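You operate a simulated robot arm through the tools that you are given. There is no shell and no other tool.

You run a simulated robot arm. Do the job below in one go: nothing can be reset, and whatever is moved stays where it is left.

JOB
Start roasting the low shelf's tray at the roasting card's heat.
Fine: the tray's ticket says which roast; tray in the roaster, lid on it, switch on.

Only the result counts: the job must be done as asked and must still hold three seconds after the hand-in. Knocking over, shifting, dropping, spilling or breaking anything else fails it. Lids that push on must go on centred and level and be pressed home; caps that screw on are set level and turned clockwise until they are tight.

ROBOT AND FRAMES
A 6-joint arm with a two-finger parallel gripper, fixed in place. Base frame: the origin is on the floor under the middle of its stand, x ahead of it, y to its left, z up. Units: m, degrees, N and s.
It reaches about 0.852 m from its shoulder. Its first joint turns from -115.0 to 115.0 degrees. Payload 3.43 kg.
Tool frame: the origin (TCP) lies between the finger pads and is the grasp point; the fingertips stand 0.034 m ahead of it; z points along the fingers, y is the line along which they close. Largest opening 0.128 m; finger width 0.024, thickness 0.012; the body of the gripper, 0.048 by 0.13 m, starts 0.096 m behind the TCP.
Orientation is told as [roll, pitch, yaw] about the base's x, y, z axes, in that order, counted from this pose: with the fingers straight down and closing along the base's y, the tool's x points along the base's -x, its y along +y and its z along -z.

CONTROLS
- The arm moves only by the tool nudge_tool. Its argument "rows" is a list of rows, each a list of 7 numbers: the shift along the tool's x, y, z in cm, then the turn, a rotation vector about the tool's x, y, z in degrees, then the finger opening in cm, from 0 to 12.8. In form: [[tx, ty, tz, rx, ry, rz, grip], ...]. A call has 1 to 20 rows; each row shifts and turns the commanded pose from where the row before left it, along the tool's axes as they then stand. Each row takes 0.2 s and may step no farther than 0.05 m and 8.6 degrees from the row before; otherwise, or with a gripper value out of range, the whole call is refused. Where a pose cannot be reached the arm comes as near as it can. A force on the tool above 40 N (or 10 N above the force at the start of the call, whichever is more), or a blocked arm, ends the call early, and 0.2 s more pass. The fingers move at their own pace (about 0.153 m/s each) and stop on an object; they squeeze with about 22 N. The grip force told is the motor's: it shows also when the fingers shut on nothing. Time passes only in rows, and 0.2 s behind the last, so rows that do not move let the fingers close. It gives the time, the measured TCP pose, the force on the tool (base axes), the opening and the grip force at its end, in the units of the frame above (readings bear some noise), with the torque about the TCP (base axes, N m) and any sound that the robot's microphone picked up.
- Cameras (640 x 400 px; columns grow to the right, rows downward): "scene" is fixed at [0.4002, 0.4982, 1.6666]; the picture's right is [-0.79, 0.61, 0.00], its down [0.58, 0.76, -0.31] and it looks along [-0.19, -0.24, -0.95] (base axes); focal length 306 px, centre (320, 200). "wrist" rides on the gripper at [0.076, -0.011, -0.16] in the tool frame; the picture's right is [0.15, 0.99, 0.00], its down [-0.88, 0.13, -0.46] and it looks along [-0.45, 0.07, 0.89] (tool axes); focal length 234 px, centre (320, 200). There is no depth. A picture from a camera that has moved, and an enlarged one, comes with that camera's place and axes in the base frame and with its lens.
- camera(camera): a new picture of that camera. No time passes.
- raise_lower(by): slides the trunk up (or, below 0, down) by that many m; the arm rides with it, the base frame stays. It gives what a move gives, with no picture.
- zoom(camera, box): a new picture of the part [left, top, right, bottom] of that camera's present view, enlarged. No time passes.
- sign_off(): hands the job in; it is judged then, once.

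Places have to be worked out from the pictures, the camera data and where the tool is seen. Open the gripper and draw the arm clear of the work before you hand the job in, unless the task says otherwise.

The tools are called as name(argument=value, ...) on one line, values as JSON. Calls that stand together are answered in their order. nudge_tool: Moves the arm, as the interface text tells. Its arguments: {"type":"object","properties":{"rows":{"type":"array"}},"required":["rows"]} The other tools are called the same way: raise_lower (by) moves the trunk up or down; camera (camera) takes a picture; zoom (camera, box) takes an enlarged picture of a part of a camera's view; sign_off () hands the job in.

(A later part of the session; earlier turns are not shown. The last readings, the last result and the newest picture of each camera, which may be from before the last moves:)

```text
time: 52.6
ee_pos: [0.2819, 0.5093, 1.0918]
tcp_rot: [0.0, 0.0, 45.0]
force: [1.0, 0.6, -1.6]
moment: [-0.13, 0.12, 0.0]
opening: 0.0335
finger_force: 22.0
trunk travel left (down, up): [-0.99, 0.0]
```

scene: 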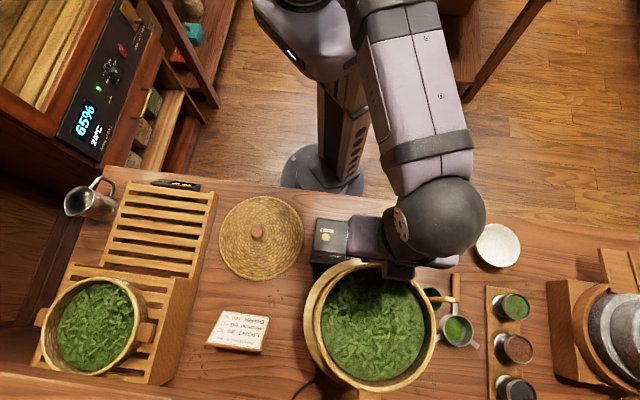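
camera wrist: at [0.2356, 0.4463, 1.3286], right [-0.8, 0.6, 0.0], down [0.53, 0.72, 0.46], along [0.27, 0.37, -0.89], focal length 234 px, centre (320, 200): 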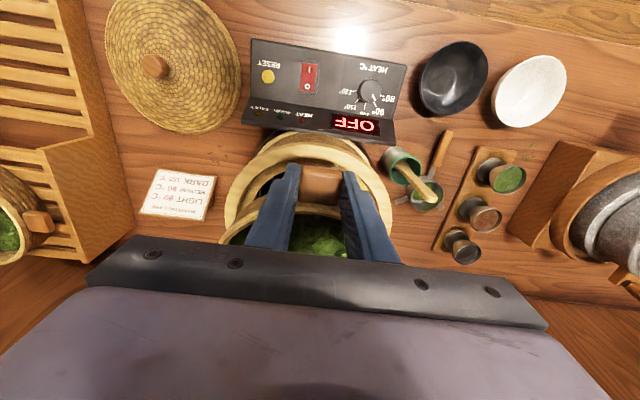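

Still hanging free (moment unchanged). I continue in 2 mm steps.

nudge_tool(rows=[[0, 0, 0.2, 0, 0, 0, 2], [0, 0, 0, 0, 0, 0, 2]])

nudge_tool(rows=[[0, 0, 0.2, 0, 0, 0, 2], [0, 0, 0, 0, 0, 0, 2]])

zoom(camera="scene", box=[295, 240, 435, 400])

zoom(camera="wrist", box=[200, 120, 440, 270])

```text
time: 53.2
ee_pos: [0.2821, 0.5078, 1.0908]
tcp_rot: [0.0, -0.1, 45.0]
force: [-0.2, -1.0, 1.4]
moment: [0.3, -0.33, 0.07]
opening: 0.0336
finger_force: 21.2
trunk travel left (down, up): [-0.99, 0.0]
```

```text
time: 53.8
ee_pos: [0.282, 0.5084, 1.0897]
tcp_rot: [0.0, -0.2, 45.1]
force: [2.4, 1.5, 11.3]
moment: [0.15, -0.24, -0.01]
opening: 0.0336
finger_force: 22.2
trunk travel left (down, up): [-0.99, 0.0]
```

```text
2.50 times, centred on (365, 320) of scene
camera zoom: at [0.4002, 0.4982, 1.6666], right [-0.79, 0.61, 0.0], down [0.58, 0.76, -0.31], along [-0.19, -0.24, -0.95], focal length 764 px, centre (208, -100)
```

zoom: 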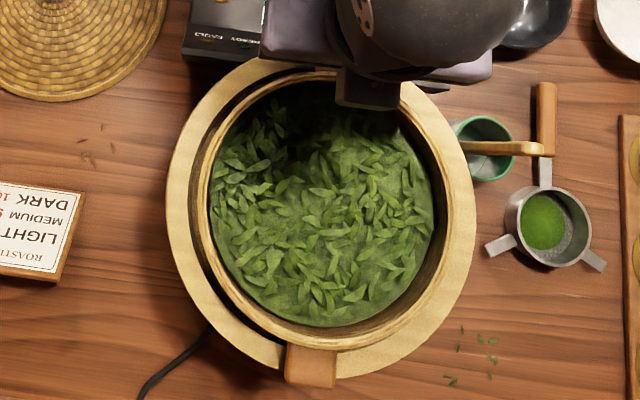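

```text
2.67 times, centred on (320, 195) of wrist
camera zoom: at [0.2367, 0.4459, 1.2498], right [-0.8, 0.6, 0.0], down [0.53, 0.71, 0.46], along [0.27, 0.37, -0.89], focal length 624 px, centre (320, 213)
```

zoom: 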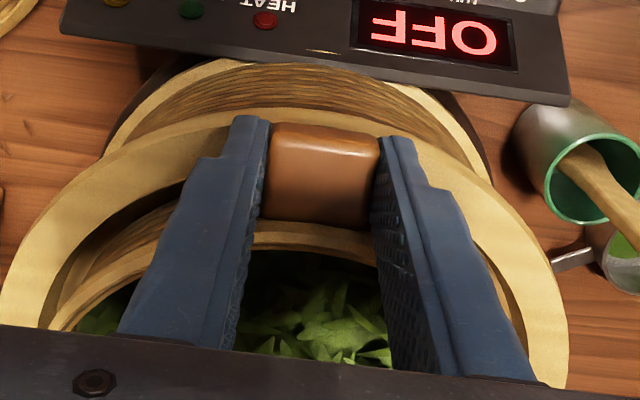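

Contact with the seat at TCP z≈1.090 (force now +11 N). I ease up 2 mm to unload and open the fingers.

nudge_tool(rows=[[0, 0, -0.2, 0, 0, 0, 2], [0, 0, 0, 0, 0, 0, 2]])

nudge_tool(rows=[[0, 0, 0, 0, 0, 0, 3.8], [0, 0, 0, 0, 0, 0, 5], [0, 0, 0, 0, 0, 0, 5]])

zoom(camera="scene", box=[295, 240, 435, 400])

zoom(camera="wrist", box=[200, 120, 440, 270])

```text
time: 54.4
ee_pos: [0.282, 0.508, 1.0901]
tcp_rot: [-0.1, -0.1, 45.0]
force: [2.7, 1.8, 6.7]
moment: [0.53, -0.44, -0.05]
opening: 0.0334
finger_force: 22.0
trunk travel left (down, up): [-0.99, 0.0]
```

```text
time: 55.2
ee_pos: [0.2817, 0.5073, 1.0881]
tcp_rot: [0.0, 0.1, 45.0]
force: [-0.3, -0.7, 0.3]
moment: [0.0, -0.01, -0.02]
opening: 0.05
finger_force: 0.1
trunk travel left (down, up): [-0.99, 0.0]
```

```text
2.50 times, centred on (365, 320) of scene
camera zoom: at [0.4002, 0.4982, 1.6666], right [-0.79, 0.61, 0.0], down [0.58, 0.76, -0.31], along [-0.19, -0.24, -0.95], focal length 764 px, centre (208, -100)
```

zoom: 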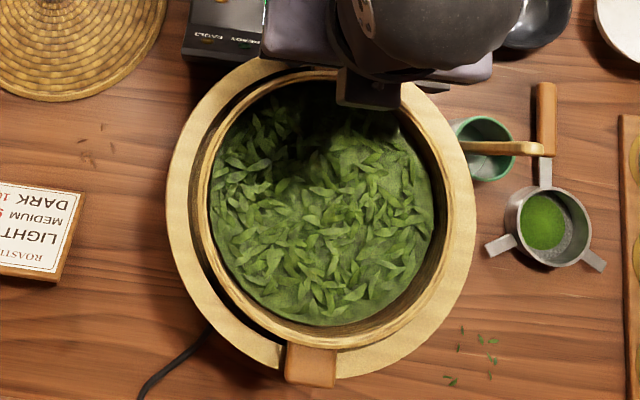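

```text
2.67 times, centred on (320, 195) of wrist
camera zoom: at [0.2364, 0.4464, 1.2494], right [-0.8, 0.6, 0.0], down [0.53, 0.72, 0.45], along [0.27, 0.37, -0.89], focal length 624 px, centre (320, 213)
```

zoom: 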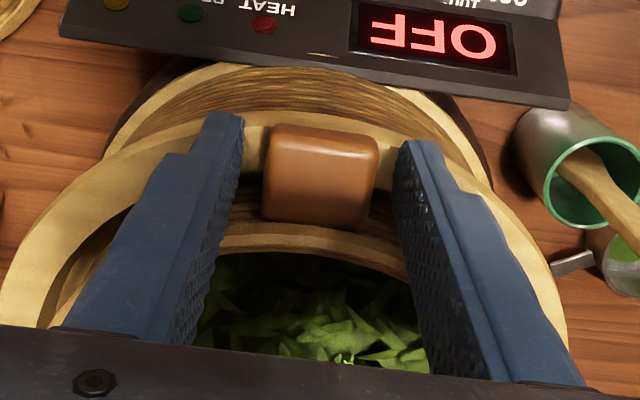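

Released and the tray stays seated. I withdraw straight up and look from above.

nudge_tool(rows=[[0, 0, -2, 0, 0, 0, 6], [0, 0, -4, 0, 0, 0, 6], [0, 0, -4, 0, 0, 0, 6], [0, 0, -4, 0, 0, 0, 6], [0, 0, -4, 0, 0, 0, 6], [0, 0, 0, 0, 0, 0, 12.8]])

camera(camera="wrist")

camera(camera="scene")

zoom(camera="wrist", box=[240, 110, 400, 245])

```text
time: 56.6
ee_pos: [0.2822, 0.5085, 1.2705]
tcp_rot: [0.0, 0.0, 45.1]
force: [-0.7, -0.3, 1.1]
moment: [-0.01, -0.04, 0.03]
opening: 0.1281
finger_force: 0.1
trunk travel left (down, up): [-0.99, 0.0]
```

```text
taken
camera wrist: at [0.2368, 0.447, 1.43], right [-0.8, 0.6, 0.0], down [0.53, 0.71, 0.46], along [0.27, 0.37, -0.89], focal length 234 px, centre (320, 200)
```

wrist: 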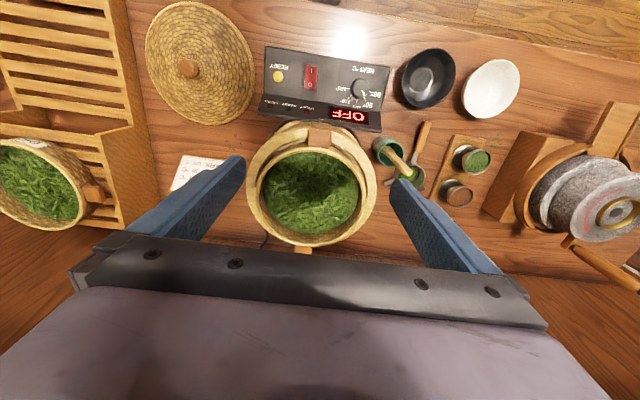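

```text
taken
```

scene: 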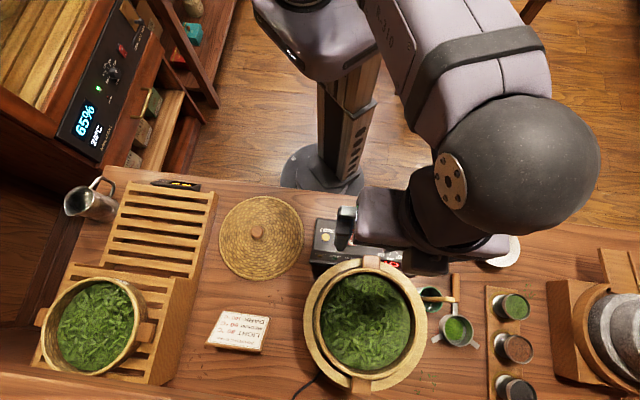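

```text
2.96 times, centred on (320, 178) of wrist
camera zoom: at [0.2368, 0.447, 1.43], right [-0.8, 0.6, 0.0], down [0.53, 0.71, 0.46], along [0.27, 0.37, -0.89], focal length 694 px, centre (320, 267)
```

zoom: 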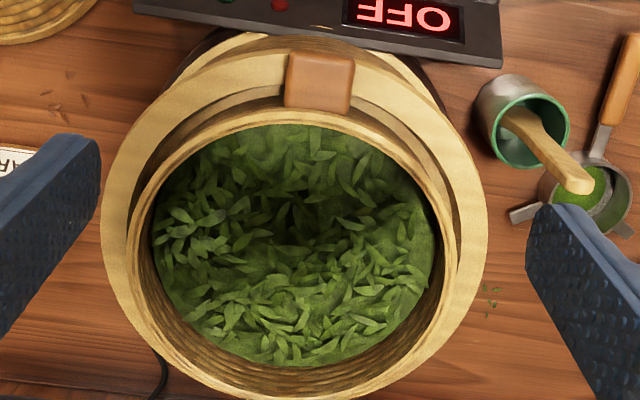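

The tray is seated and centred. Next the lid; but its place is at radius ≈0.685, near the reach limit, so I first test reaching the spot above the ring centre at z≈1.16 (tips well above the rim at ≈1.076).

nudge_tool(rows=[[0, 0, 4, 0, 0, 0, 8], [0, 0, 4, 0, 0, 0, 8], [0, 0, 3, 0, 0, 0, 8], [-3, 0, 0, 0, 0, 0, 8], [-3, 0, 0, 0, 0, 0, 8], [-2.5, 0, 0, 0, 0, 0, 8], [-2.2, 0, 0, 0, 0, 0, 8], [0, 0, 0, 0, 0, 0, 8]])

camera(camera="scene")

```text
time: 58.4
ee_pos: [0.3298, 0.5329, 1.1504]
tcp_rot: [0.0, -0.1, 45.0]
force: [-0.4, -0.7, 0.0]
moment: [-0.02, -0.01, 0.03]
opening: 0.08
finger_force: 0.1
out of reach, approached as far as the arm can: row 5, 6, 7
trunk travel left (down, up): [-0.99, 0.0]
```

```text
taken
```

scene: 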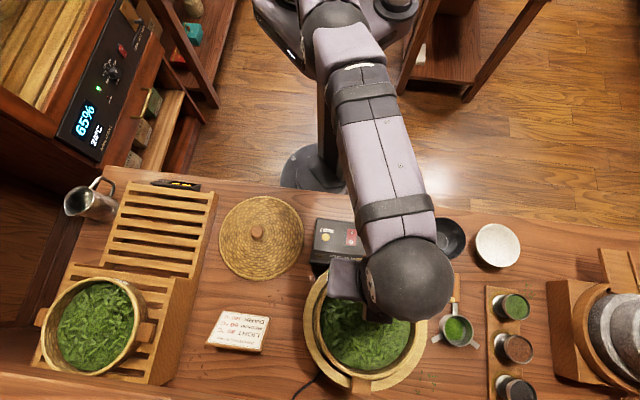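

With the tool vertical the reach ends at radius ≈0.63–0.64, so the lid (ring centre at 0.685) has to be carried with the gripper tilted outward by about 22° while the lid stays level. I back off, go over to the lid and tilt the tool there.

nudge_tool(rows=[[3.4, 0, -1.6, 0, 0, 0, 7], [3.4, 0, -1.6, 0, 0, 0, 7], [3.2, 0, -1.6, 0, 0, 0, 7], [0, 0, 0, 0, 0, 6, 7], [0, 0, 0, 0, 0, 6, 7], [-0.1, -3.5, 0, 0, 0, 0, 7], [-0.1, -3.5, 0, 0, 0, 0, 7], [-0.1, -3.5, 0, 0, 0, 0, 7], [-0.1, -3.5, 0, 0, 0, 0, 7], [-0.1, -3.5, 0, 0, 0, 0, 7], [-0.1, -3.5, 0, 0, 0, 0, 7], [0, -3.5, 0, 0, 0, 0, 7], [0, 0, 0, 0, -7.4, 0, 7], [0, 0, 0, 0, -7.3, 0, 7], [0, 0, 0, 0, -7.3, 0, 7], [0, 0, 0, 0, 0, 0, 7]])

camera(camera="wrist")

camera(camera="scene")

```text
time: 61.8
ee_pos: [0.5407, 0.4349, 1.2595]
tcp_rot: [-0.2, -18.0, 33.0]
force: [0.9, 0.0, 0.4]
moment: [-0.01, 0.01, 0.02]
opening: 0.07
finger_force: 0.2
out of reach, approached as far as the arm can: row 1, 2, 3, 6, 7, 8, 9, 10, 11, 12, 13, 14, 15
trunk travel left (down, up): [-0.99, 0.0]
```

```text
taken
camera wrist: at [0.4451, 0.3589, 1.3893], right [-0.66, 0.75, -0.05], down [0.51, 0.49, 0.7], along [0.55, 0.44, -0.71], focal length 234 px, centre (320, 200)
```

wrist: 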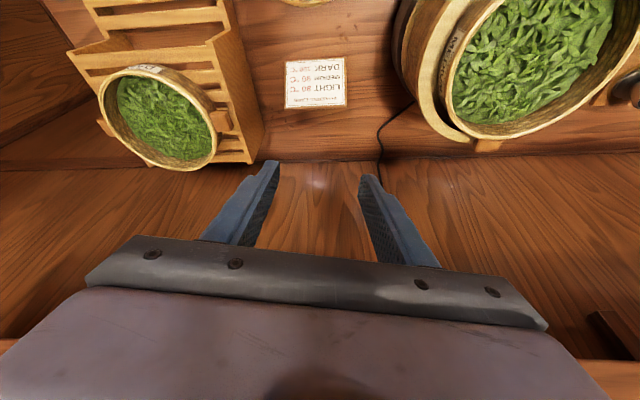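

```text
taken
```

scene: 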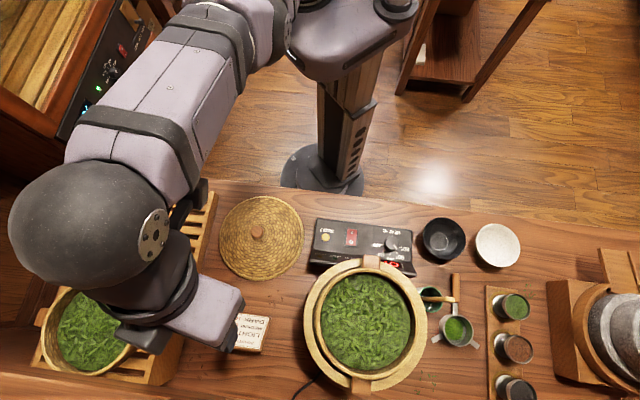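

The arm got stuck fully stretched (my moves slid along its reach limit), luckily without touching anything. I try to bend it again with a small inward move.

nudge_tool(rows=[[2, 0, -0.6, 0, 0, 0, 7], [2, 0, -0.6, 0, 0, 0, 7], [0, 0, 0, 0, 0, 0, 7]])

camera(camera="scene")

```text
time: 62.6
ee_pos: [0.5309, 0.4357, 1.2727]
tcp_rot: [-0.1, -18.1, 33.0]
force: [-0.5, -1.2, 0.2]
moment: [-0.01, -0.03, 0.0]
opening: 0.0699
finger_force: 0.1
out of reach, approached as far as the arm can: row 1, 2
trunk travel left (down, up): [-0.99, 0.0]
```

```text
taken
```

scene: 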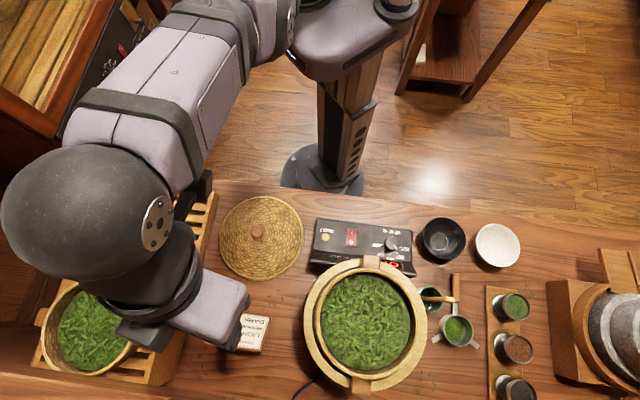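

It slides upward instead of bending. Moving downward should let the elbow bend the right way (space below is free), so I try a few cm down.

nudge_tool(rows=[[0.6, 0, 1.9, 0, 0, 0, 7], [0.6, 0, 1.9, 0, 0, 0, 7], [0.6, 0, 1.9, 0, 0, 0, 7], [0.6, 0, 1.9, 0, 0, 0, 7], [0, 0, 0, 0, 0, 0, 7]])

camera(camera="scene")

```text
time: 63.8
ee_pos: [0.546, 0.4508, 1.1981]
tcp_rot: [-0.2, -17.9, 32.8]
force: [-0.7, 0.3, 0.2]
moment: [0.02, -0.03, 0.0]
opening: 0.0701
finger_force: 0.0
out of reach, approached as far as the arm can: row 1, 2, 3, 4
trunk travel left (down, up): [-0.99, 0.0]
```

```text
taken
```

scene: 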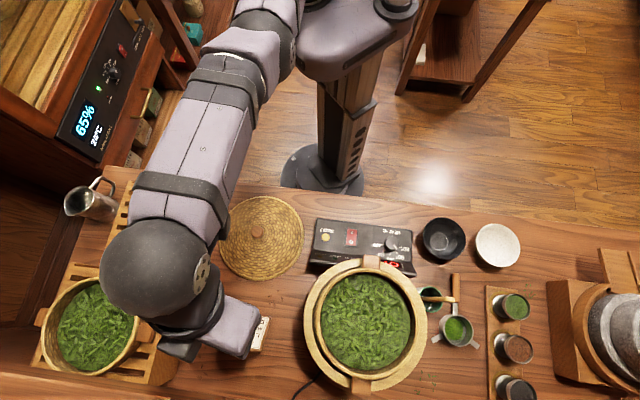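

Still locked straight. Earlier it freed itself when I rotated the wrist back, so I combine tilting back to vertical with pulling inward.

nudge_tool(rows=[[4, 0, 0, 0, 6, 0, 7], [4, 0, 0, 0, 6, 0, 7], [4, 0, 0, 0, 6, 0, 7], [3, 0, 0, 0, 0, 0, 7], [0, 0, 0, 0, 0, 0, 7]])

camera(camera="scene")

```text
time: 65.0
ee_pos: [0.4742, 0.4178, 1.1842]
tcp_rot: [-0.2, 0.1, 32.9]
force: [0.2, -0.2, -0.2]
moment: [0.04, 0.02, 0.0]
opening: 0.0703
finger_force: 0.1
out of reach, approached as far as the arm can: row 1, 2, 3, 4
trunk travel left (down, up): [-0.99, 0.0]
```

```text
taken
```

scene: 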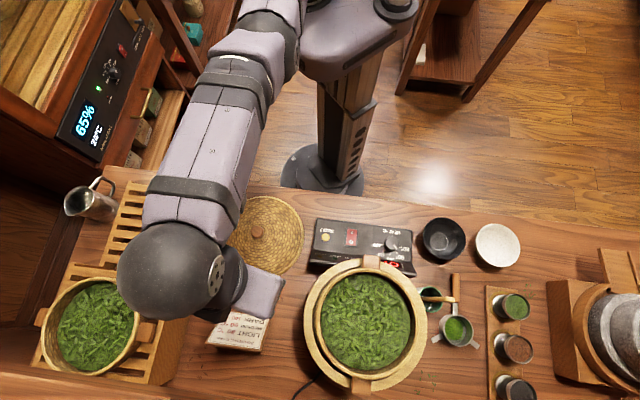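

Still straight. Last time a downward move with a yaw turn after a trunk move freed it; I repeat that pattern: small trunk move, then down with a yaw turn.

raise_lower(by=-0.03)

nudge_tool(rows=[[0, 0, 1.5, 0, 0, 6, 7], [0, 0, 1.5, 0, 0, 6, 7], [0, 0, 1, 0, 0, 0, 7]])

```text
time: 65.8
ee_pos: [0.4748, 0.4174, 1.1549]
tcp_rot: [-0.1, 0.0, 33.0]
force: [0.0, 0.0, 0.2]
moment: [0.0, -0.04, -0.01]
opening: 0.0698
finger_force: 0.1
trunk travel left (down, up): [-0.96, 0.03]
```

```text
time: 66.6
ee_pos: [0.4797, 0.4207, 1.1151]
tcp_rot: [-0.1, 0.1, 21.0]
force: [-0.9, 0.3, -0.2]
moment: [0.0, 0.02, -0.01]
opening: 0.0701
finger_force: 0.1
out of reach, approached as far as the arm can: row 2
trunk travel left (down, up): [-0.96, 0.03]
```

Row 3 wasn't flagged, so it may be bending now. I try to move inward.

nudge_tool(rows=[[1, 0, 1, 0, 0, 0, 7], [1.5, 0, 0.5, 0, 0, 0, 7], [2, 0, 0, 0, 0, 0, 7], [2, 0, 0, 0, 0, 0, 7], [0, 0, 0, 0, 0, 0, 7]])

camera(camera="scene")

```text
time: 67.8
ee_pos: [0.4641, 0.438, 1.1091]
tcp_rot: [-0.1, 0.3, 21.0]
force: [-0.3, -1.1, 0.2]
moment: [-0.01, -0.01, 0.0]
opening: 0.0702
finger_force: 0.1
out of reach, approached as far as the arm can: row 1, 2, 3, 4
trunk travel left (down, up): [-0.96, 0.03]
```

```text
taken
```

scene: 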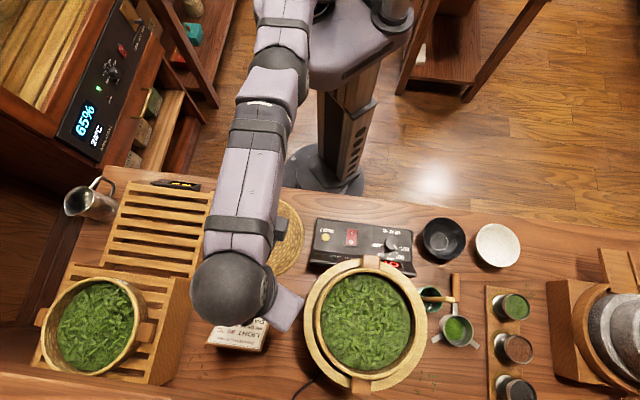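

Inward motion is the singular direction. Moving well down should accumulate elbow bend; there is only the low card beneath, so I go 12 cm down and then try inward again.

nudge_tool(rows=[[0, 0, 4, 0, 0, 0, 7], [0, 0, 4, 0, 0, 0, 7], [0, 0, 4, 0, 0, 0, 7]])

nudge_tool(rows=[[2, 0, 0, 0, 0, 0, 7], [2, 0, 0, 0, 0, 0, 7]])

```text
time: 68.6
ee_pos: [0.4658, 0.4417, 0.9875]
tcp_rot: [-0.1, 0.1, 21.0]
force: [0.2, 0.0, -0.6]
moment: [-0.02, -0.01, 0.02]
opening: 0.07
finger_force: 0.1
out of reach, approached as far as the arm can: row 1
trunk travel left (down, up): [-0.96, 0.03]
```

```text
time: 69.2
ee_pos: [0.4575, 0.4514, 0.989]
tcp_rot: [-0.1, -0.1, 20.6]
force: [21.2, -9.5, 4.5]
moment: [0.53, 0.98, -0.56]
opening: 0.0612
finger_force: 0.0
out of reach, approached as far as the arm can: row 1, 2
trunk travel left (down, up): [-0.96, 0.03]
```

The finger has slid against the roaster ring (21 N). I back away from it sideways at once.

nudge_tool(rows=[[0, -1.5, 0, 0, 0, 0, 7], [0, -2, 0, 0, 0, 0, 7], [0, -2, 0, 0, 0, 0, 7]])

camera(camera="scene")

camera(camera="wrist")

```text
time: 70.0
ee_pos: [0.4861, 0.4197, 0.9866]
tcp_rot: [-0.1, 0.2, 21.0]
force: [-0.1, -0.6, -0.1]
moment: [0.0, -0.02, -0.01]
opening: 0.0702
finger_force: 0.0
out of reach, approached as far as the arm can: row 1, 2, 3
trunk travel left (down, up): [-0.96, 0.03]
```

```text
taken
```

scene: 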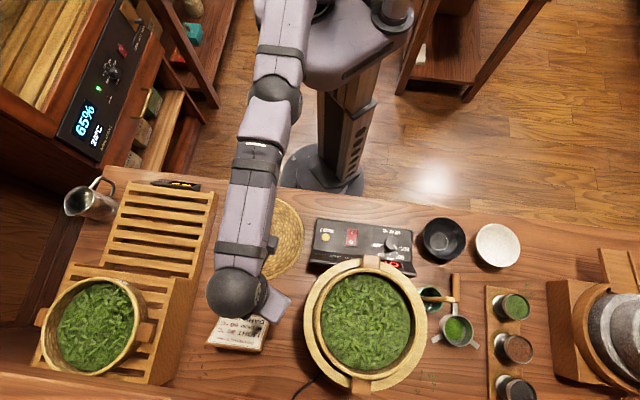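

```text
taken
camera wrist: at [0.4199, 0.384, 1.1464], right [-0.49, 0.87, 0.0], down [0.78, 0.44, 0.45], along [0.39, 0.22, -0.89], focal length 234 px, centre (320, 200)
```

wrist: 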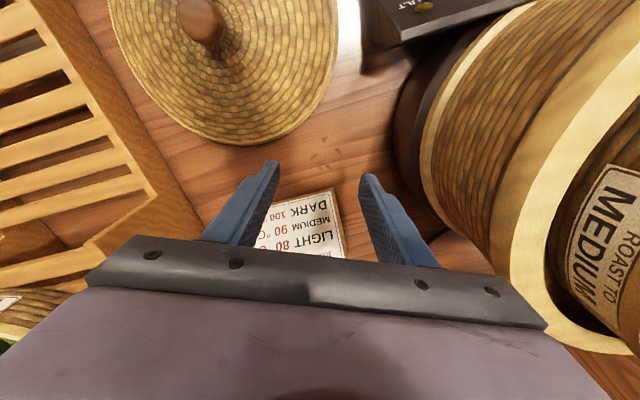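

The roaster has not moved. The arm is locked at full stretch; a pitch turn about the wrist (fingers swinging inward) together with a slight inward move should make the elbow bend. First I align the tool's yaw with the radial direction, then try.

nudge_tool(rows=[[0, 0, 0, 0, 0, -6.6, 7], [0, 0, 0, 0, 0, -6.6, 7], [0, 0, 0, 0, 0, -6.6, 7]])

nudge_tool(rows=[[3.45, 0, -0.2, 0, 8, 0, 7], [0, 0, 0, 0, 0, 0, 7]])

```text
time: 70.8
ee_pos: [0.4859, 0.4209, 0.9853]
tcp_rot: [-0.1, 0.3, 41.0]
force: [0.1, -0.1, -0.7]
moment: [-0.01, -0.07, 0.01]
opening: 0.0701
finger_force: 0.1
trunk travel left (down, up): [-0.96, 0.03]
```

```text
time: 71.4
ee_pos: [0.4602, 0.3965, 0.9886]
tcp_rot: [0.1, 8.2, 40.8]
force: [-0.3, 0.6, 0.1]
moment: [0.02, 0.01, -0.01]
opening: 0.07
finger_force: 0.1
trunk travel left (down, up): [-0.96, 0.03]
```

That worked – not flagged, and the wrist came in 5 mm. I continue the same way with a bit more inward.

nudge_tool(rows=[[3.9, 0, -0.2, 0, 8, 0, 7], [1, 0, 0, 0, 0, 0, 7], [1, 0, 0, 0, 0, 0, 7], [0, 0, 0, 0, 0, 0, 7]])

```text
time: 72.4
ee_pos: [0.4329, 0.3762, 0.9987]
tcp_rot: [-0.1, 16.2, 40.8]
force: [-0.7, -0.4, 0.1]
moment: [-0.02, -0.03, 0.0]
opening: 0.0701
finger_force: 0.0
out of reach, approached as far as the arm can: row 1, 2, 3
trunk travel left (down, up): [-0.96, 0.03]
```

The wrist only pivoted about its stretched position. The elbow should have a trace of bend now, so I try one large 4.9 cm inward step (the lid below is at least 5 cm under the tips).

nudge_tool(rows=[[4.71, 0, 1.35, 0, 0, 0, 7], [0, 0, 0, 0, 0, 0, 7]])

```text
time: 73.0
ee_pos: [0.4325, 0.3754, 0.9999]
tcp_rot: [0.0, 16.2, 40.8]
force: [0.3, 0.0, -0.6]
moment: [-0.01, 0.0, 0.01]
opening: 0.07
finger_force: 0.0
out of reach, approached as far as the arm can: row 1
trunk travel left (down, up): [-0.96, 0.03]
```

Still locked. I pivot the tool further about the wrist centre (found: 0.248 m behind the TCP) with tiny inward amounts, which should build up elbow bend step by step; all of it is above the lid at z>1.0.

nudge_tool(rows=[[3.72, 0, -0.26, 0, 8.5, 0, 7], [3.76, 0, -0.23, 0, 8.5, 0, 7], [3.8, 0, -0.19, 0, 8.5, 0, 7], [3.82, 0, -0.14, 0, 8.5, 0, 7], [3.83, 0, -0.08, 0, 8.5, 0, 7], [0, 0, 0, 0, 0, 0, 7]])

camera(camera="scene")

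```text
time: 74.4
ee_pos: [0.2965, 0.258, 1.0888]
tcp_rot: [-0.1, 58.5, 40.7]
force: [0.2, 0.1, -0.2]
moment: [0.0, -0.02, 0.0]
opening: 0.0698
finger_force: 0.1
out of reach, approached as far as the arm can: row 2, 4, 5
trunk travel left (down, up): [-0.96, 0.03]
```

```text
taken
```

scene: 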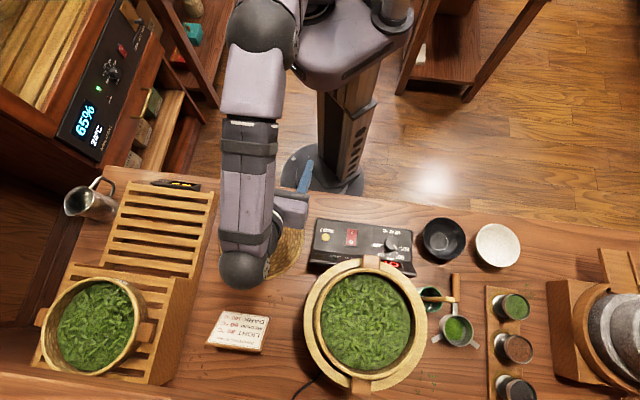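

The wrist has come in (radius 0.605, elbow visibly bent). Now I pitch back to vertical about the TCP, which brings the wrist further in.

nudge_tool(rows=[[0, 0, 0, 0, -8, 0, 7], [0, 0, 0, 0, -8, 0, 7], [0, 0, 0, 0, -8, 0, 7], [0, 0, 0, 0, -8, 0, 7], [0, 0, 0, 0, -8, 0, 7], [0, 0, 0, 0, -8, 0, 7], [0, 0, 0, 0, -8, 0, 7], [0, 0, 0, 0, -2.5, 0, 7], [0, 0, 0, 0, 0, 0, 7]])

camera(camera="scene")

camera(camera="wrist")

```text
time: 76.4
ee_pos: [0.2977, 0.2601, 1.0885]
tcp_rot: [-0.1, 0.1, 40.9]
force: [-0.9, 0.7, -0.1]
moment: [0.0, 0.03, -0.02]
opening: 0.0702
finger_force: 0.0
trunk travel left (down, up): [-0.96, 0.03]
```

```text
taken
```

scene: 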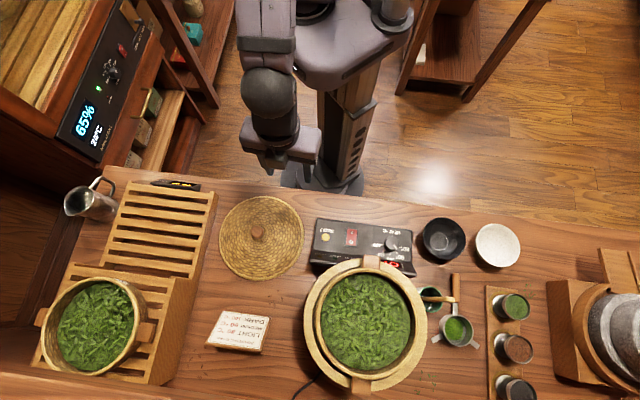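

```text
taken
camera wrist: at [0.2483, 0.2026, 1.249], right [-0.76, 0.65, 0.0], down [0.58, 0.67, 0.46], along [0.3, 0.34, -0.89], focal length 234 px, centre (320, 200)
```

wrist: 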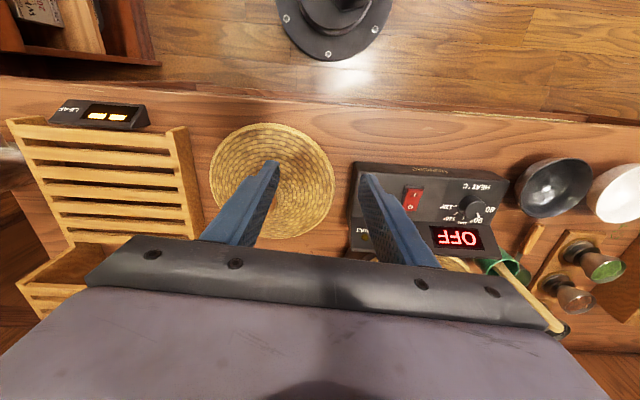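

The arm is free again. I move to a hover over the lid's knob (≈(0.43, 0.278)), with the tool tilted 24° outward, trunk back at the top.

raise_lower(by=0.03)

nudge_tool(rows=[[0, 0, 0, 0, 0, 7.9, 7], [-2.3, -1.9, 2.6, 0, 0, 0, 7], [-2.3, -1.9, 2.6, 0, 0, 0, 7], [-2.3, -1.9, 2.6, 0, 0, 0, 7], [0, 0, 1.0, 0, -8, 0, 7], [0, 0, 1.0, 0, -8, 0, 7], [0, 0, 0, 0, -8, 0, 7], [0, 0, 0, 0, 0, 0, 7]])

camera(camera="wrist")

camera(camera="scene")

```text
time: 77.1
ee_pos: [0.2989, 0.2603, 1.1186]
tcp_rot: [-0.1, 0.1, 40.8]
force: [0.1, 0.4, -0.6]
moment: [-0.03, 0.02, 0.01]
opening: 0.07
finger_force: 0.0
trunk travel left (down, up): [-0.99, 0.0]
```

```text
time: 78.9
ee_pos: [0.3829, 0.2561, 1.0195]
tcp_rot: [1.7, -18.4, 32.9]
force: [-0.4, -0.2, 0.7]
moment: [-0.01, -0.04, -0.03]
opening: 0.0699
finger_force: 0.0
out of reach, approached as far as the arm can: row 7
trunk travel left (down, up): [-0.99, 0.0]
```

```text
taken
camera wrist: at [0.2898, 0.1772, 1.1471], right [-0.66, 0.75, -0.02], down [0.52, 0.47, 0.71], along [0.54, 0.46, -0.7], focal length 234 px, centre (320, 200)
```

wrist: 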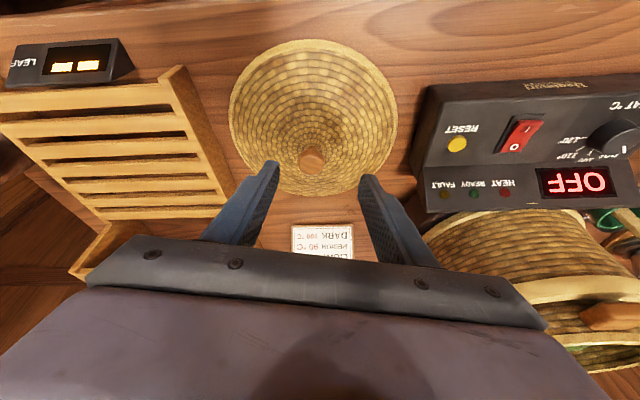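

```text
taken
```

scene: 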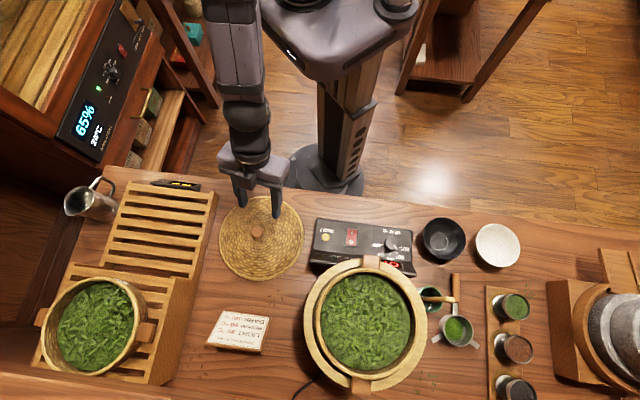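

The wrist went near its straight (singular) posture. With the trunk lower the forearm will be flatter and the tilt easy, so I raise the tool back to vertical, go up, and then lower the trunk.

nudge_tool(rows=[[0, 0, -4, 0, 8, 0, 7], [0, 0, -4, 0, 8, 0, 7], [0, 0, -4, 0, 2.4, 0, 7], [0, 0, -4, 0, 0, 0, 7], [0, 0, -4, 0, 0, 0, 7], [0, 0, -4, 0, 0, 0, 7], [0, 0, -3, 0, 0, 0, 7], [0, 0, 0, 0, 0, 0, 7]])

```text
time: 80.7
ee_pos: [0.3473, 0.2237, 1.2846]
tcp_rot: [-0.1, -5.4, 32.9]
force: [-0.9, -0.2, -0.1]
moment: [0.02, 0.0, 0.03]
opening: 0.0702
finger_force: 0.0
trunk travel left (down, up): [-0.99, 0.0]
```

Now I lower the trunk by 25 cm (the tool stays above the lid at z≈1.035).

raise_lower(by=-0.25)

nudge_tool(rows=[[0, 0, 0, 0, -6.2, 0, 7], [0, 0, 0, 0, -6.2, 0, 7], [0, 0, 0, 0, -6.2, 0, 7], [0, 0, 0, 0, 0, 0, 7]])

camera(camera="wrist")

camera(camera="scene")

```text
time: 83.3
ee_pos: [0.3463, 0.2222, 1.0335]
tcp_rot: [0.0, -5.5, 32.9]
force: [1.6, 0.2, 0.2]
moment: [-0.01, -0.01, -0.01]
opening: 0.0698
finger_force: 0.2
trunk travel left (down, up): [-0.74, 0.25]
```

```text
time: 84.3
ee_pos: [0.3476, 0.2224, 1.0334]
tcp_rot: [-0.1, -24.2, 32.9]
force: [0.6, 0.0, 0.7]
moment: [0.04, 0.01, 0.03]
opening: 0.0702
finger_force: 0.1
trunk travel left (down, up): [-0.74, 0.25]
```

```text
taken
camera wrist: at [0.2409, 0.1412, 1.1486], right [-0.65, 0.76, -0.06], down [0.45, 0.44, 0.78], along [0.62, 0.48, -0.63], focal length 234 px, centre (320, 200)
```

wrist: 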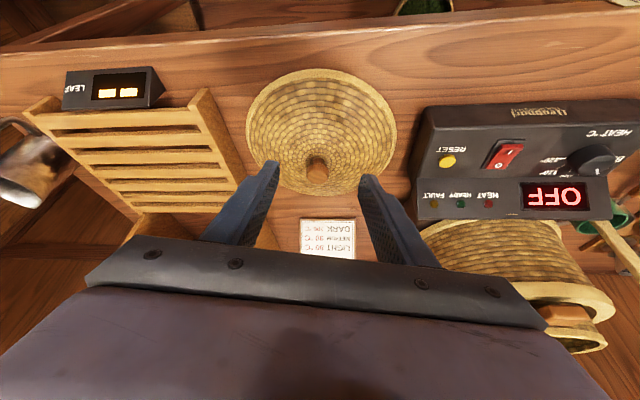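

```text
taken
```

scene: 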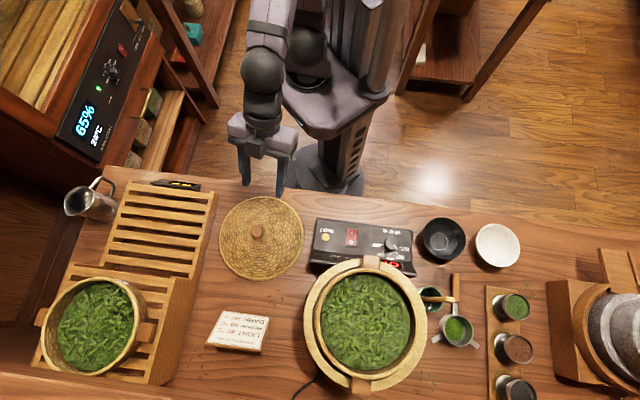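

Tilted 24° without trouble. Zooming on the lid to measure its shape and knob.

zoom(camera="wrist", box=[240, 60, 400, 210])

zoom(camera="wrist", box=[285, 140, 349, 200])

zoom(camera="scene", box=[210, 185, 314, 290])

```text
2.67 times, centred on (320, 135) of wrist
camera zoom: at [0.2409, 0.1412, 1.1486], right [-0.65, 0.76, -0.06], down [0.45, 0.44, 0.78], along [0.62, 0.48, -0.63], focal length 624 px, centre (320, 373)
```

zoom: 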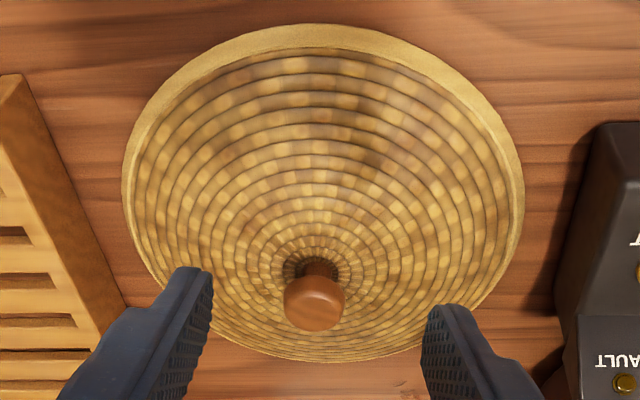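

```text
6.67 times, centred on (317, 170) of wrist
camera zoom: at [0.2409, 0.1412, 1.1486], right [-0.65, 0.76, -0.06], down [0.45, 0.44, 0.78], along [0.62, 0.48, -0.63], focal length 1561 px, centre (340, 400)
```

zoom: 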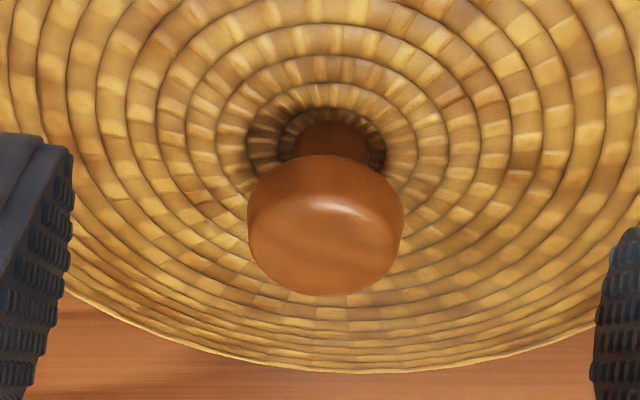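

```text
3.81 times, centred on (262, 238) of scene
camera zoom: at [0.4002, 0.4982, 1.6666], right [-0.79, 0.61, 0.0], down [0.58, 0.76, -0.31], along [-0.19, -0.24, -0.95], focal length 1165 px, centre (541, 57)
```

zoom: 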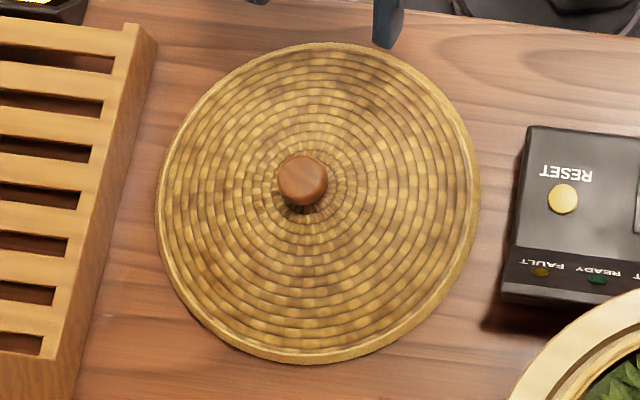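

Lid: a shallow cone with radius ≈0.113; the knob's head is ≈33 mm wide, z 0.906–0.920, centred at ≈(0.4296, 0.2803). I line up behind it along the tilted tool axis and come within ~4 cm first.

nudge_tool(rows=[[-4.17, 0.41, 0, 0, 0, 0, 5.6], [0, 0, 4, 0, 0, 0, 5.6], [0, 0, 4, 0, 0, 0, 5.6], [0, 0, 0, 0, 0, 0, 5.6]])

camera(camera="wrist")

zoom(camera="wrist", box=[240, 80, 400, 210])

zoom(camera="scene", box=[200, 160, 320, 290])

```text
time: 85.3
ee_pos: [0.4039, 0.2648, 0.9766]
tcp_rot: [-0.2, -24.2, 32.9]
force: [0.6, -0.2, -0.3]
moment: [0.02, 0.01, 0.02]
opening: 0.0561
finger_force: 0.0
trunk travel left (down, up): [-0.74, 0.25]
```

```text
taken
camera wrist: at [0.2979, 0.1842, 1.0911], right [-0.65, 0.76, -0.06], down [0.45, 0.45, 0.78], along [0.62, 0.48, -0.63], focal length 234 px, centre (320, 200)
```

wrist: 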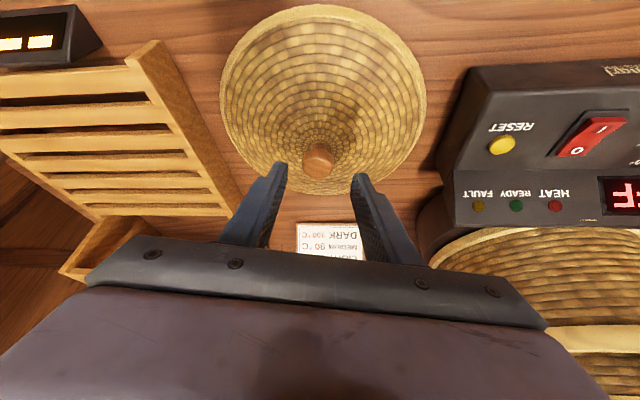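

```text
3.08 times, centred on (320, 145) of wrist
camera zoom: at [0.2979, 0.1842, 1.0911], right [-0.65, 0.76, -0.06], down [0.45, 0.45, 0.78], along [0.62, 0.48, -0.63], focal length 720 px, centre (320, 369)
```

zoom: 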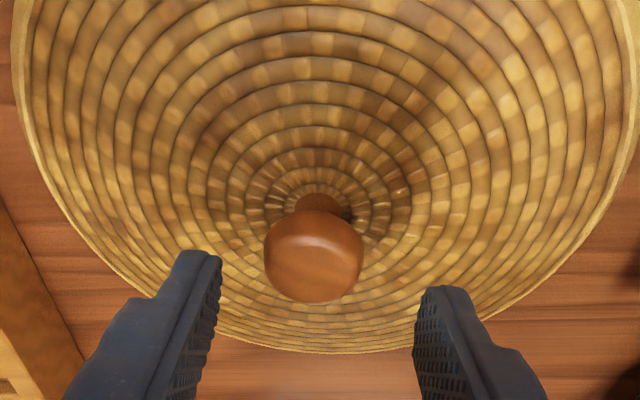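

```text
3.08 times, centred on (260, 225) of scene
camera zoom: at [0.4002, 0.4982, 1.6666], right [-0.79, 0.61, 0.0], down [0.58, 0.76, -0.31], along [-0.19, -0.24, -0.95], focal length 941 px, centre (505, 123)
```

zoom: 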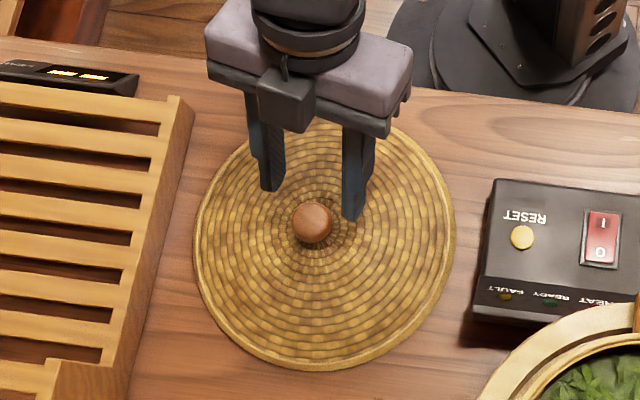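

Knob is on the tool line (offset −1.4 mm sideways); 4.7 cm remain along the tool axis. Advancing and checking.

nudge_tool(rows=[[0, -0.14, 2, 0, 0, 0, 5.6], [0, 0, 1.7, 0, 0, 0, 5.6], [0, 0, 0.9, 0, 0, 0, 5.6], [0, 0, 0, 0, 0, 0, 5.6]])

zoom(camera="wrist", box=[240, 110, 400, 220])

zoom(camera="scene", box=[210, 180, 310, 280])

```text
time: 86.3
ee_pos: [0.4208, 0.2732, 0.9351]
tcp_rot: [-0.1, -24.0, 32.9]
force: [0.7, -0.3, -1.1]
moment: [-0.01, -0.02, 0.01]
opening: 0.0562
finger_force: 0.1
trunk travel left (down, up): [-0.74, 0.25]
```

```text
3.64 times, centred on (320, 165) of wrist
camera zoom: at [0.3137, 0.1917, 1.0499], right [-0.65, 0.76, -0.06], down [0.45, 0.45, 0.78], along [0.62, 0.48, -0.63], focal length 852 px, centre (320, 327)
```

zoom: 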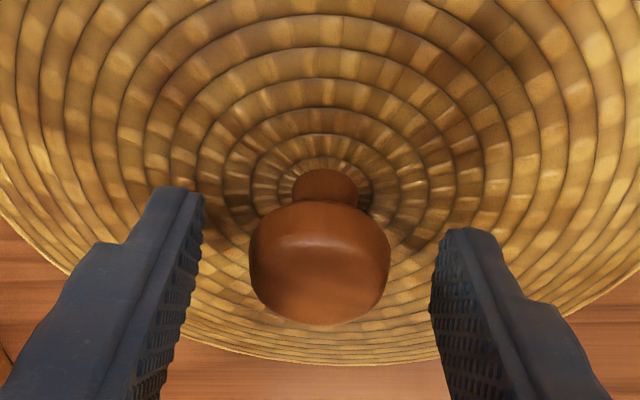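

```text
4.00 times, centred on (260, 230) of scene
camera zoom: at [0.4002, 0.4982, 1.6666], right [-0.79, 0.61, 0.0], down [0.58, 0.76, -0.31], along [-0.19, -0.24, -0.95], focal length 1223 px, centre (560, 80)
```

zoom: 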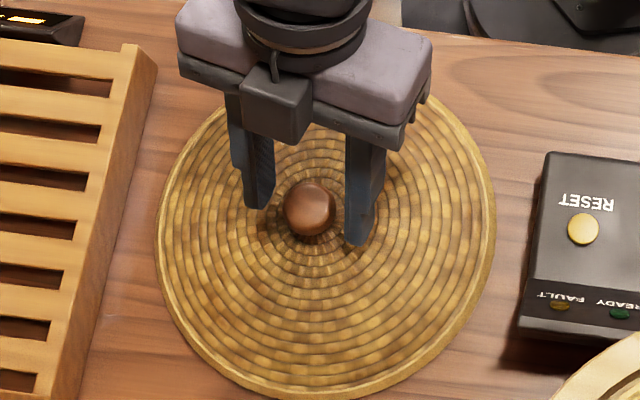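

Fingers straddle the knob head well. Closing.

nudge_tool(rows=[[0, 0, 0, 0, 0, 0, 4.4], [0, 0, 0, 0, 0, 0, 3.4], [0, 0, 0, 0, 0, 0, 2.4], [0, 0, 0, 0, 0, 0, 2.0], [0, 0, 0, 0, 0, 0, 2.0]])

zoom(camera="wrist", box=[240, 110, 400, 220])

```text
time: 87.5
ee_pos: [0.4199, 0.2739, 0.9357]
tcp_rot: [-0.1, -24.1, 32.9]
force: [1.0, 0.3, 0.2]
moment: [0.0, -0.01, 0.06]
opening: 0.0324
finger_force: 21.9
trunk travel left (down, up): [-0.74, 0.25]
```

```text
3.64 times, centred on (320, 165) of wrist
camera zoom: at [0.3136, 0.1917, 1.05], right [-0.65, 0.76, -0.06], down [0.45, 0.45, 0.78], along [0.61, 0.48, -0.63], focal length 852 px, centre (320, 327)
```

zoom: 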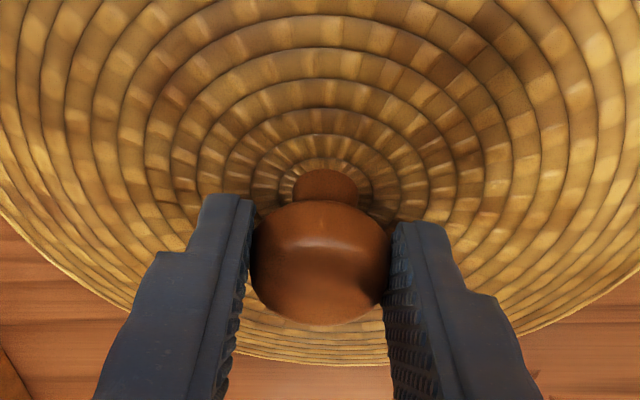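

Knob held at 32.4 mm. Lifting straight up 2 cm slowly and checking.

nudge_tool(rows=[[-0.205, 0, -0.456, 0, 0, 0, 2], [-0.205, 0, -0.456, 0, 0, 0, 2], [-0.41, 0, -0.912, 0, 0, 0, 2], [0, 0, 0, 0, 0, 0, 2]])

zoom(camera="wrist", box=[220, 60, 420, 220])

zoom(camera="scene", box=[200, 170, 320, 290])

```text
time: 88.5
ee_pos: [0.4221, 0.2742, 0.9551]
tcp_rot: [0.0, -24.2, 32.9]
force: [0.2, -0.2, -1.5]
moment: [0.01, -0.02, -0.02]
opening: 0.0324
finger_force: 22.0
trunk travel left (down, up): [-0.74, 0.25]
```

```text
2.50 times, centred on (320, 140) of wrist
camera zoom: at [0.3145, 0.1923, 1.0703], right [-0.65, 0.76, -0.06], down [0.45, 0.45, 0.78], along [0.61, 0.48, -0.63], focal length 585 px, centre (320, 350)
```

zoom: 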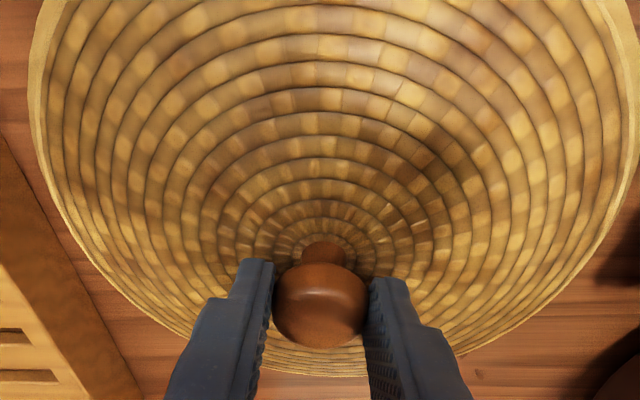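

```text
3.33 times, centred on (260, 230) of scene
camera zoom: at [0.4002, 0.4982, 1.6666], right [-0.79, 0.61, 0.0], down [0.58, 0.76, -0.31], along [-0.19, -0.24, -0.95], focal length 1019 px, centre (520, 100)
```

zoom: 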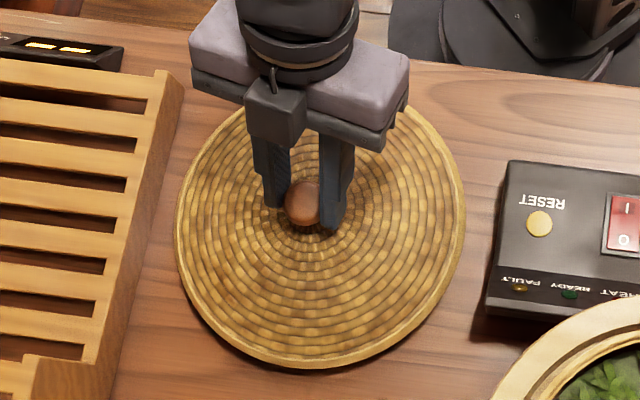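

Lid is lifted (≈1.5 N) and hangs level. I raise the trunk fully, which carries the lid to z≈1.2 without changing the arm's posture.

raise_lower(by=0.12)

raise_lower(by=0.13)

camera(camera="scene")

camera(camera="wrist")

```text
time: 90.0
ee_pos: [0.421, 0.2741, 1.075]
tcp_rot: [0.0, -24.1, 32.8]
force: [0.6, 0.3, -2.4]
moment: [-0.01, 0.02, -0.02]
opening: 0.0323
finger_force: 21.6
trunk travel left (down, up): [-0.86, 0.13]
```

```text
time: 91.6
ee_pos: [0.4212, 0.2749, 1.2046]
tcp_rot: [0.0, -24.1, 32.9]
force: [-0.4, 0.3, -0.9]
moment: [-0.02, 0.02, -0.01]
opening: 0.0324
finger_force: 21.6
trunk travel left (down, up): [-0.99, 0.0]
```

```text
taken
```

scene: 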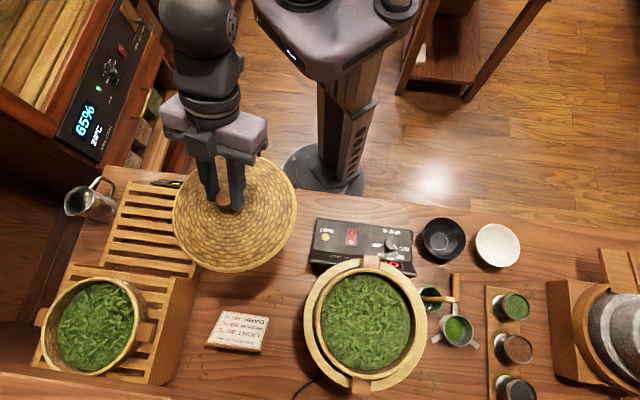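

```text
taken
camera wrist: at [0.3146, 0.1923, 1.3201], right [-0.65, 0.76, -0.06], down [0.45, 0.45, 0.78], along [0.61, 0.48, -0.63], focal length 234 px, centre (320, 200)
```

wrist: 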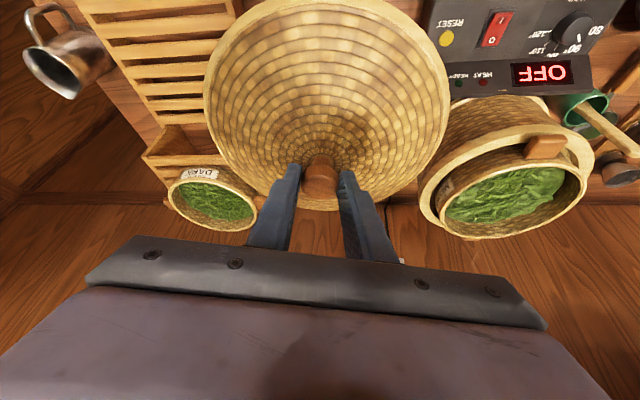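

Lid hangs level and stable. Now the arc to above the tray (25.6° about the base, going out to radius 0.674), first half.

nudge_tool(rows=[[-0.6, 0, -1.35, 0, 0, 0, 2], [-1.5, 2.324, 0.674, -1.049, 0, -2.335, 2], [-1.5, 2.401, 0.674, -1.049, 0, -2.335, 2], [-1.5, 2.477, 0.674, -1.049, 0, -2.335, 2], [-1.5, 2.553, 0.674, -1.049, 0, -2.335, 2], [-1.5, 2.629, 0.674, -1.049, 0, -2.335, 2], [0, 0, 0, 0, 0, 0, 2]])

camera(camera="scene")

```text
time: 93.2
ee_pos: [0.4105, 0.4199, 1.2208]
tcp_rot: [-0.1, -24.1, 45.7]
force: [0.1, -0.5, -1.6]
moment: [0.02, 0.04, -0.02]
opening: 0.0321
finger_force: 21.8
trunk travel left (down, up): [-0.99, 0.0]
```

```text
taken
```

scene: 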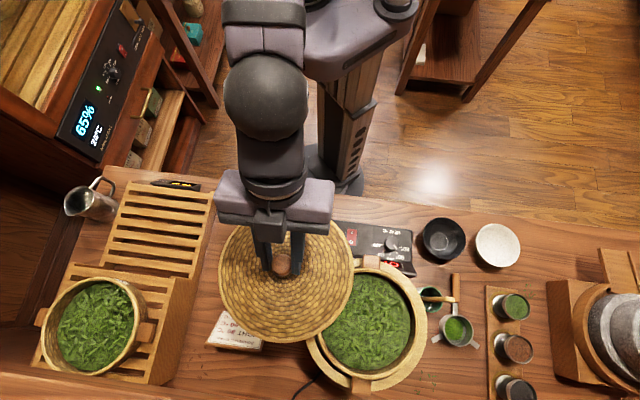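

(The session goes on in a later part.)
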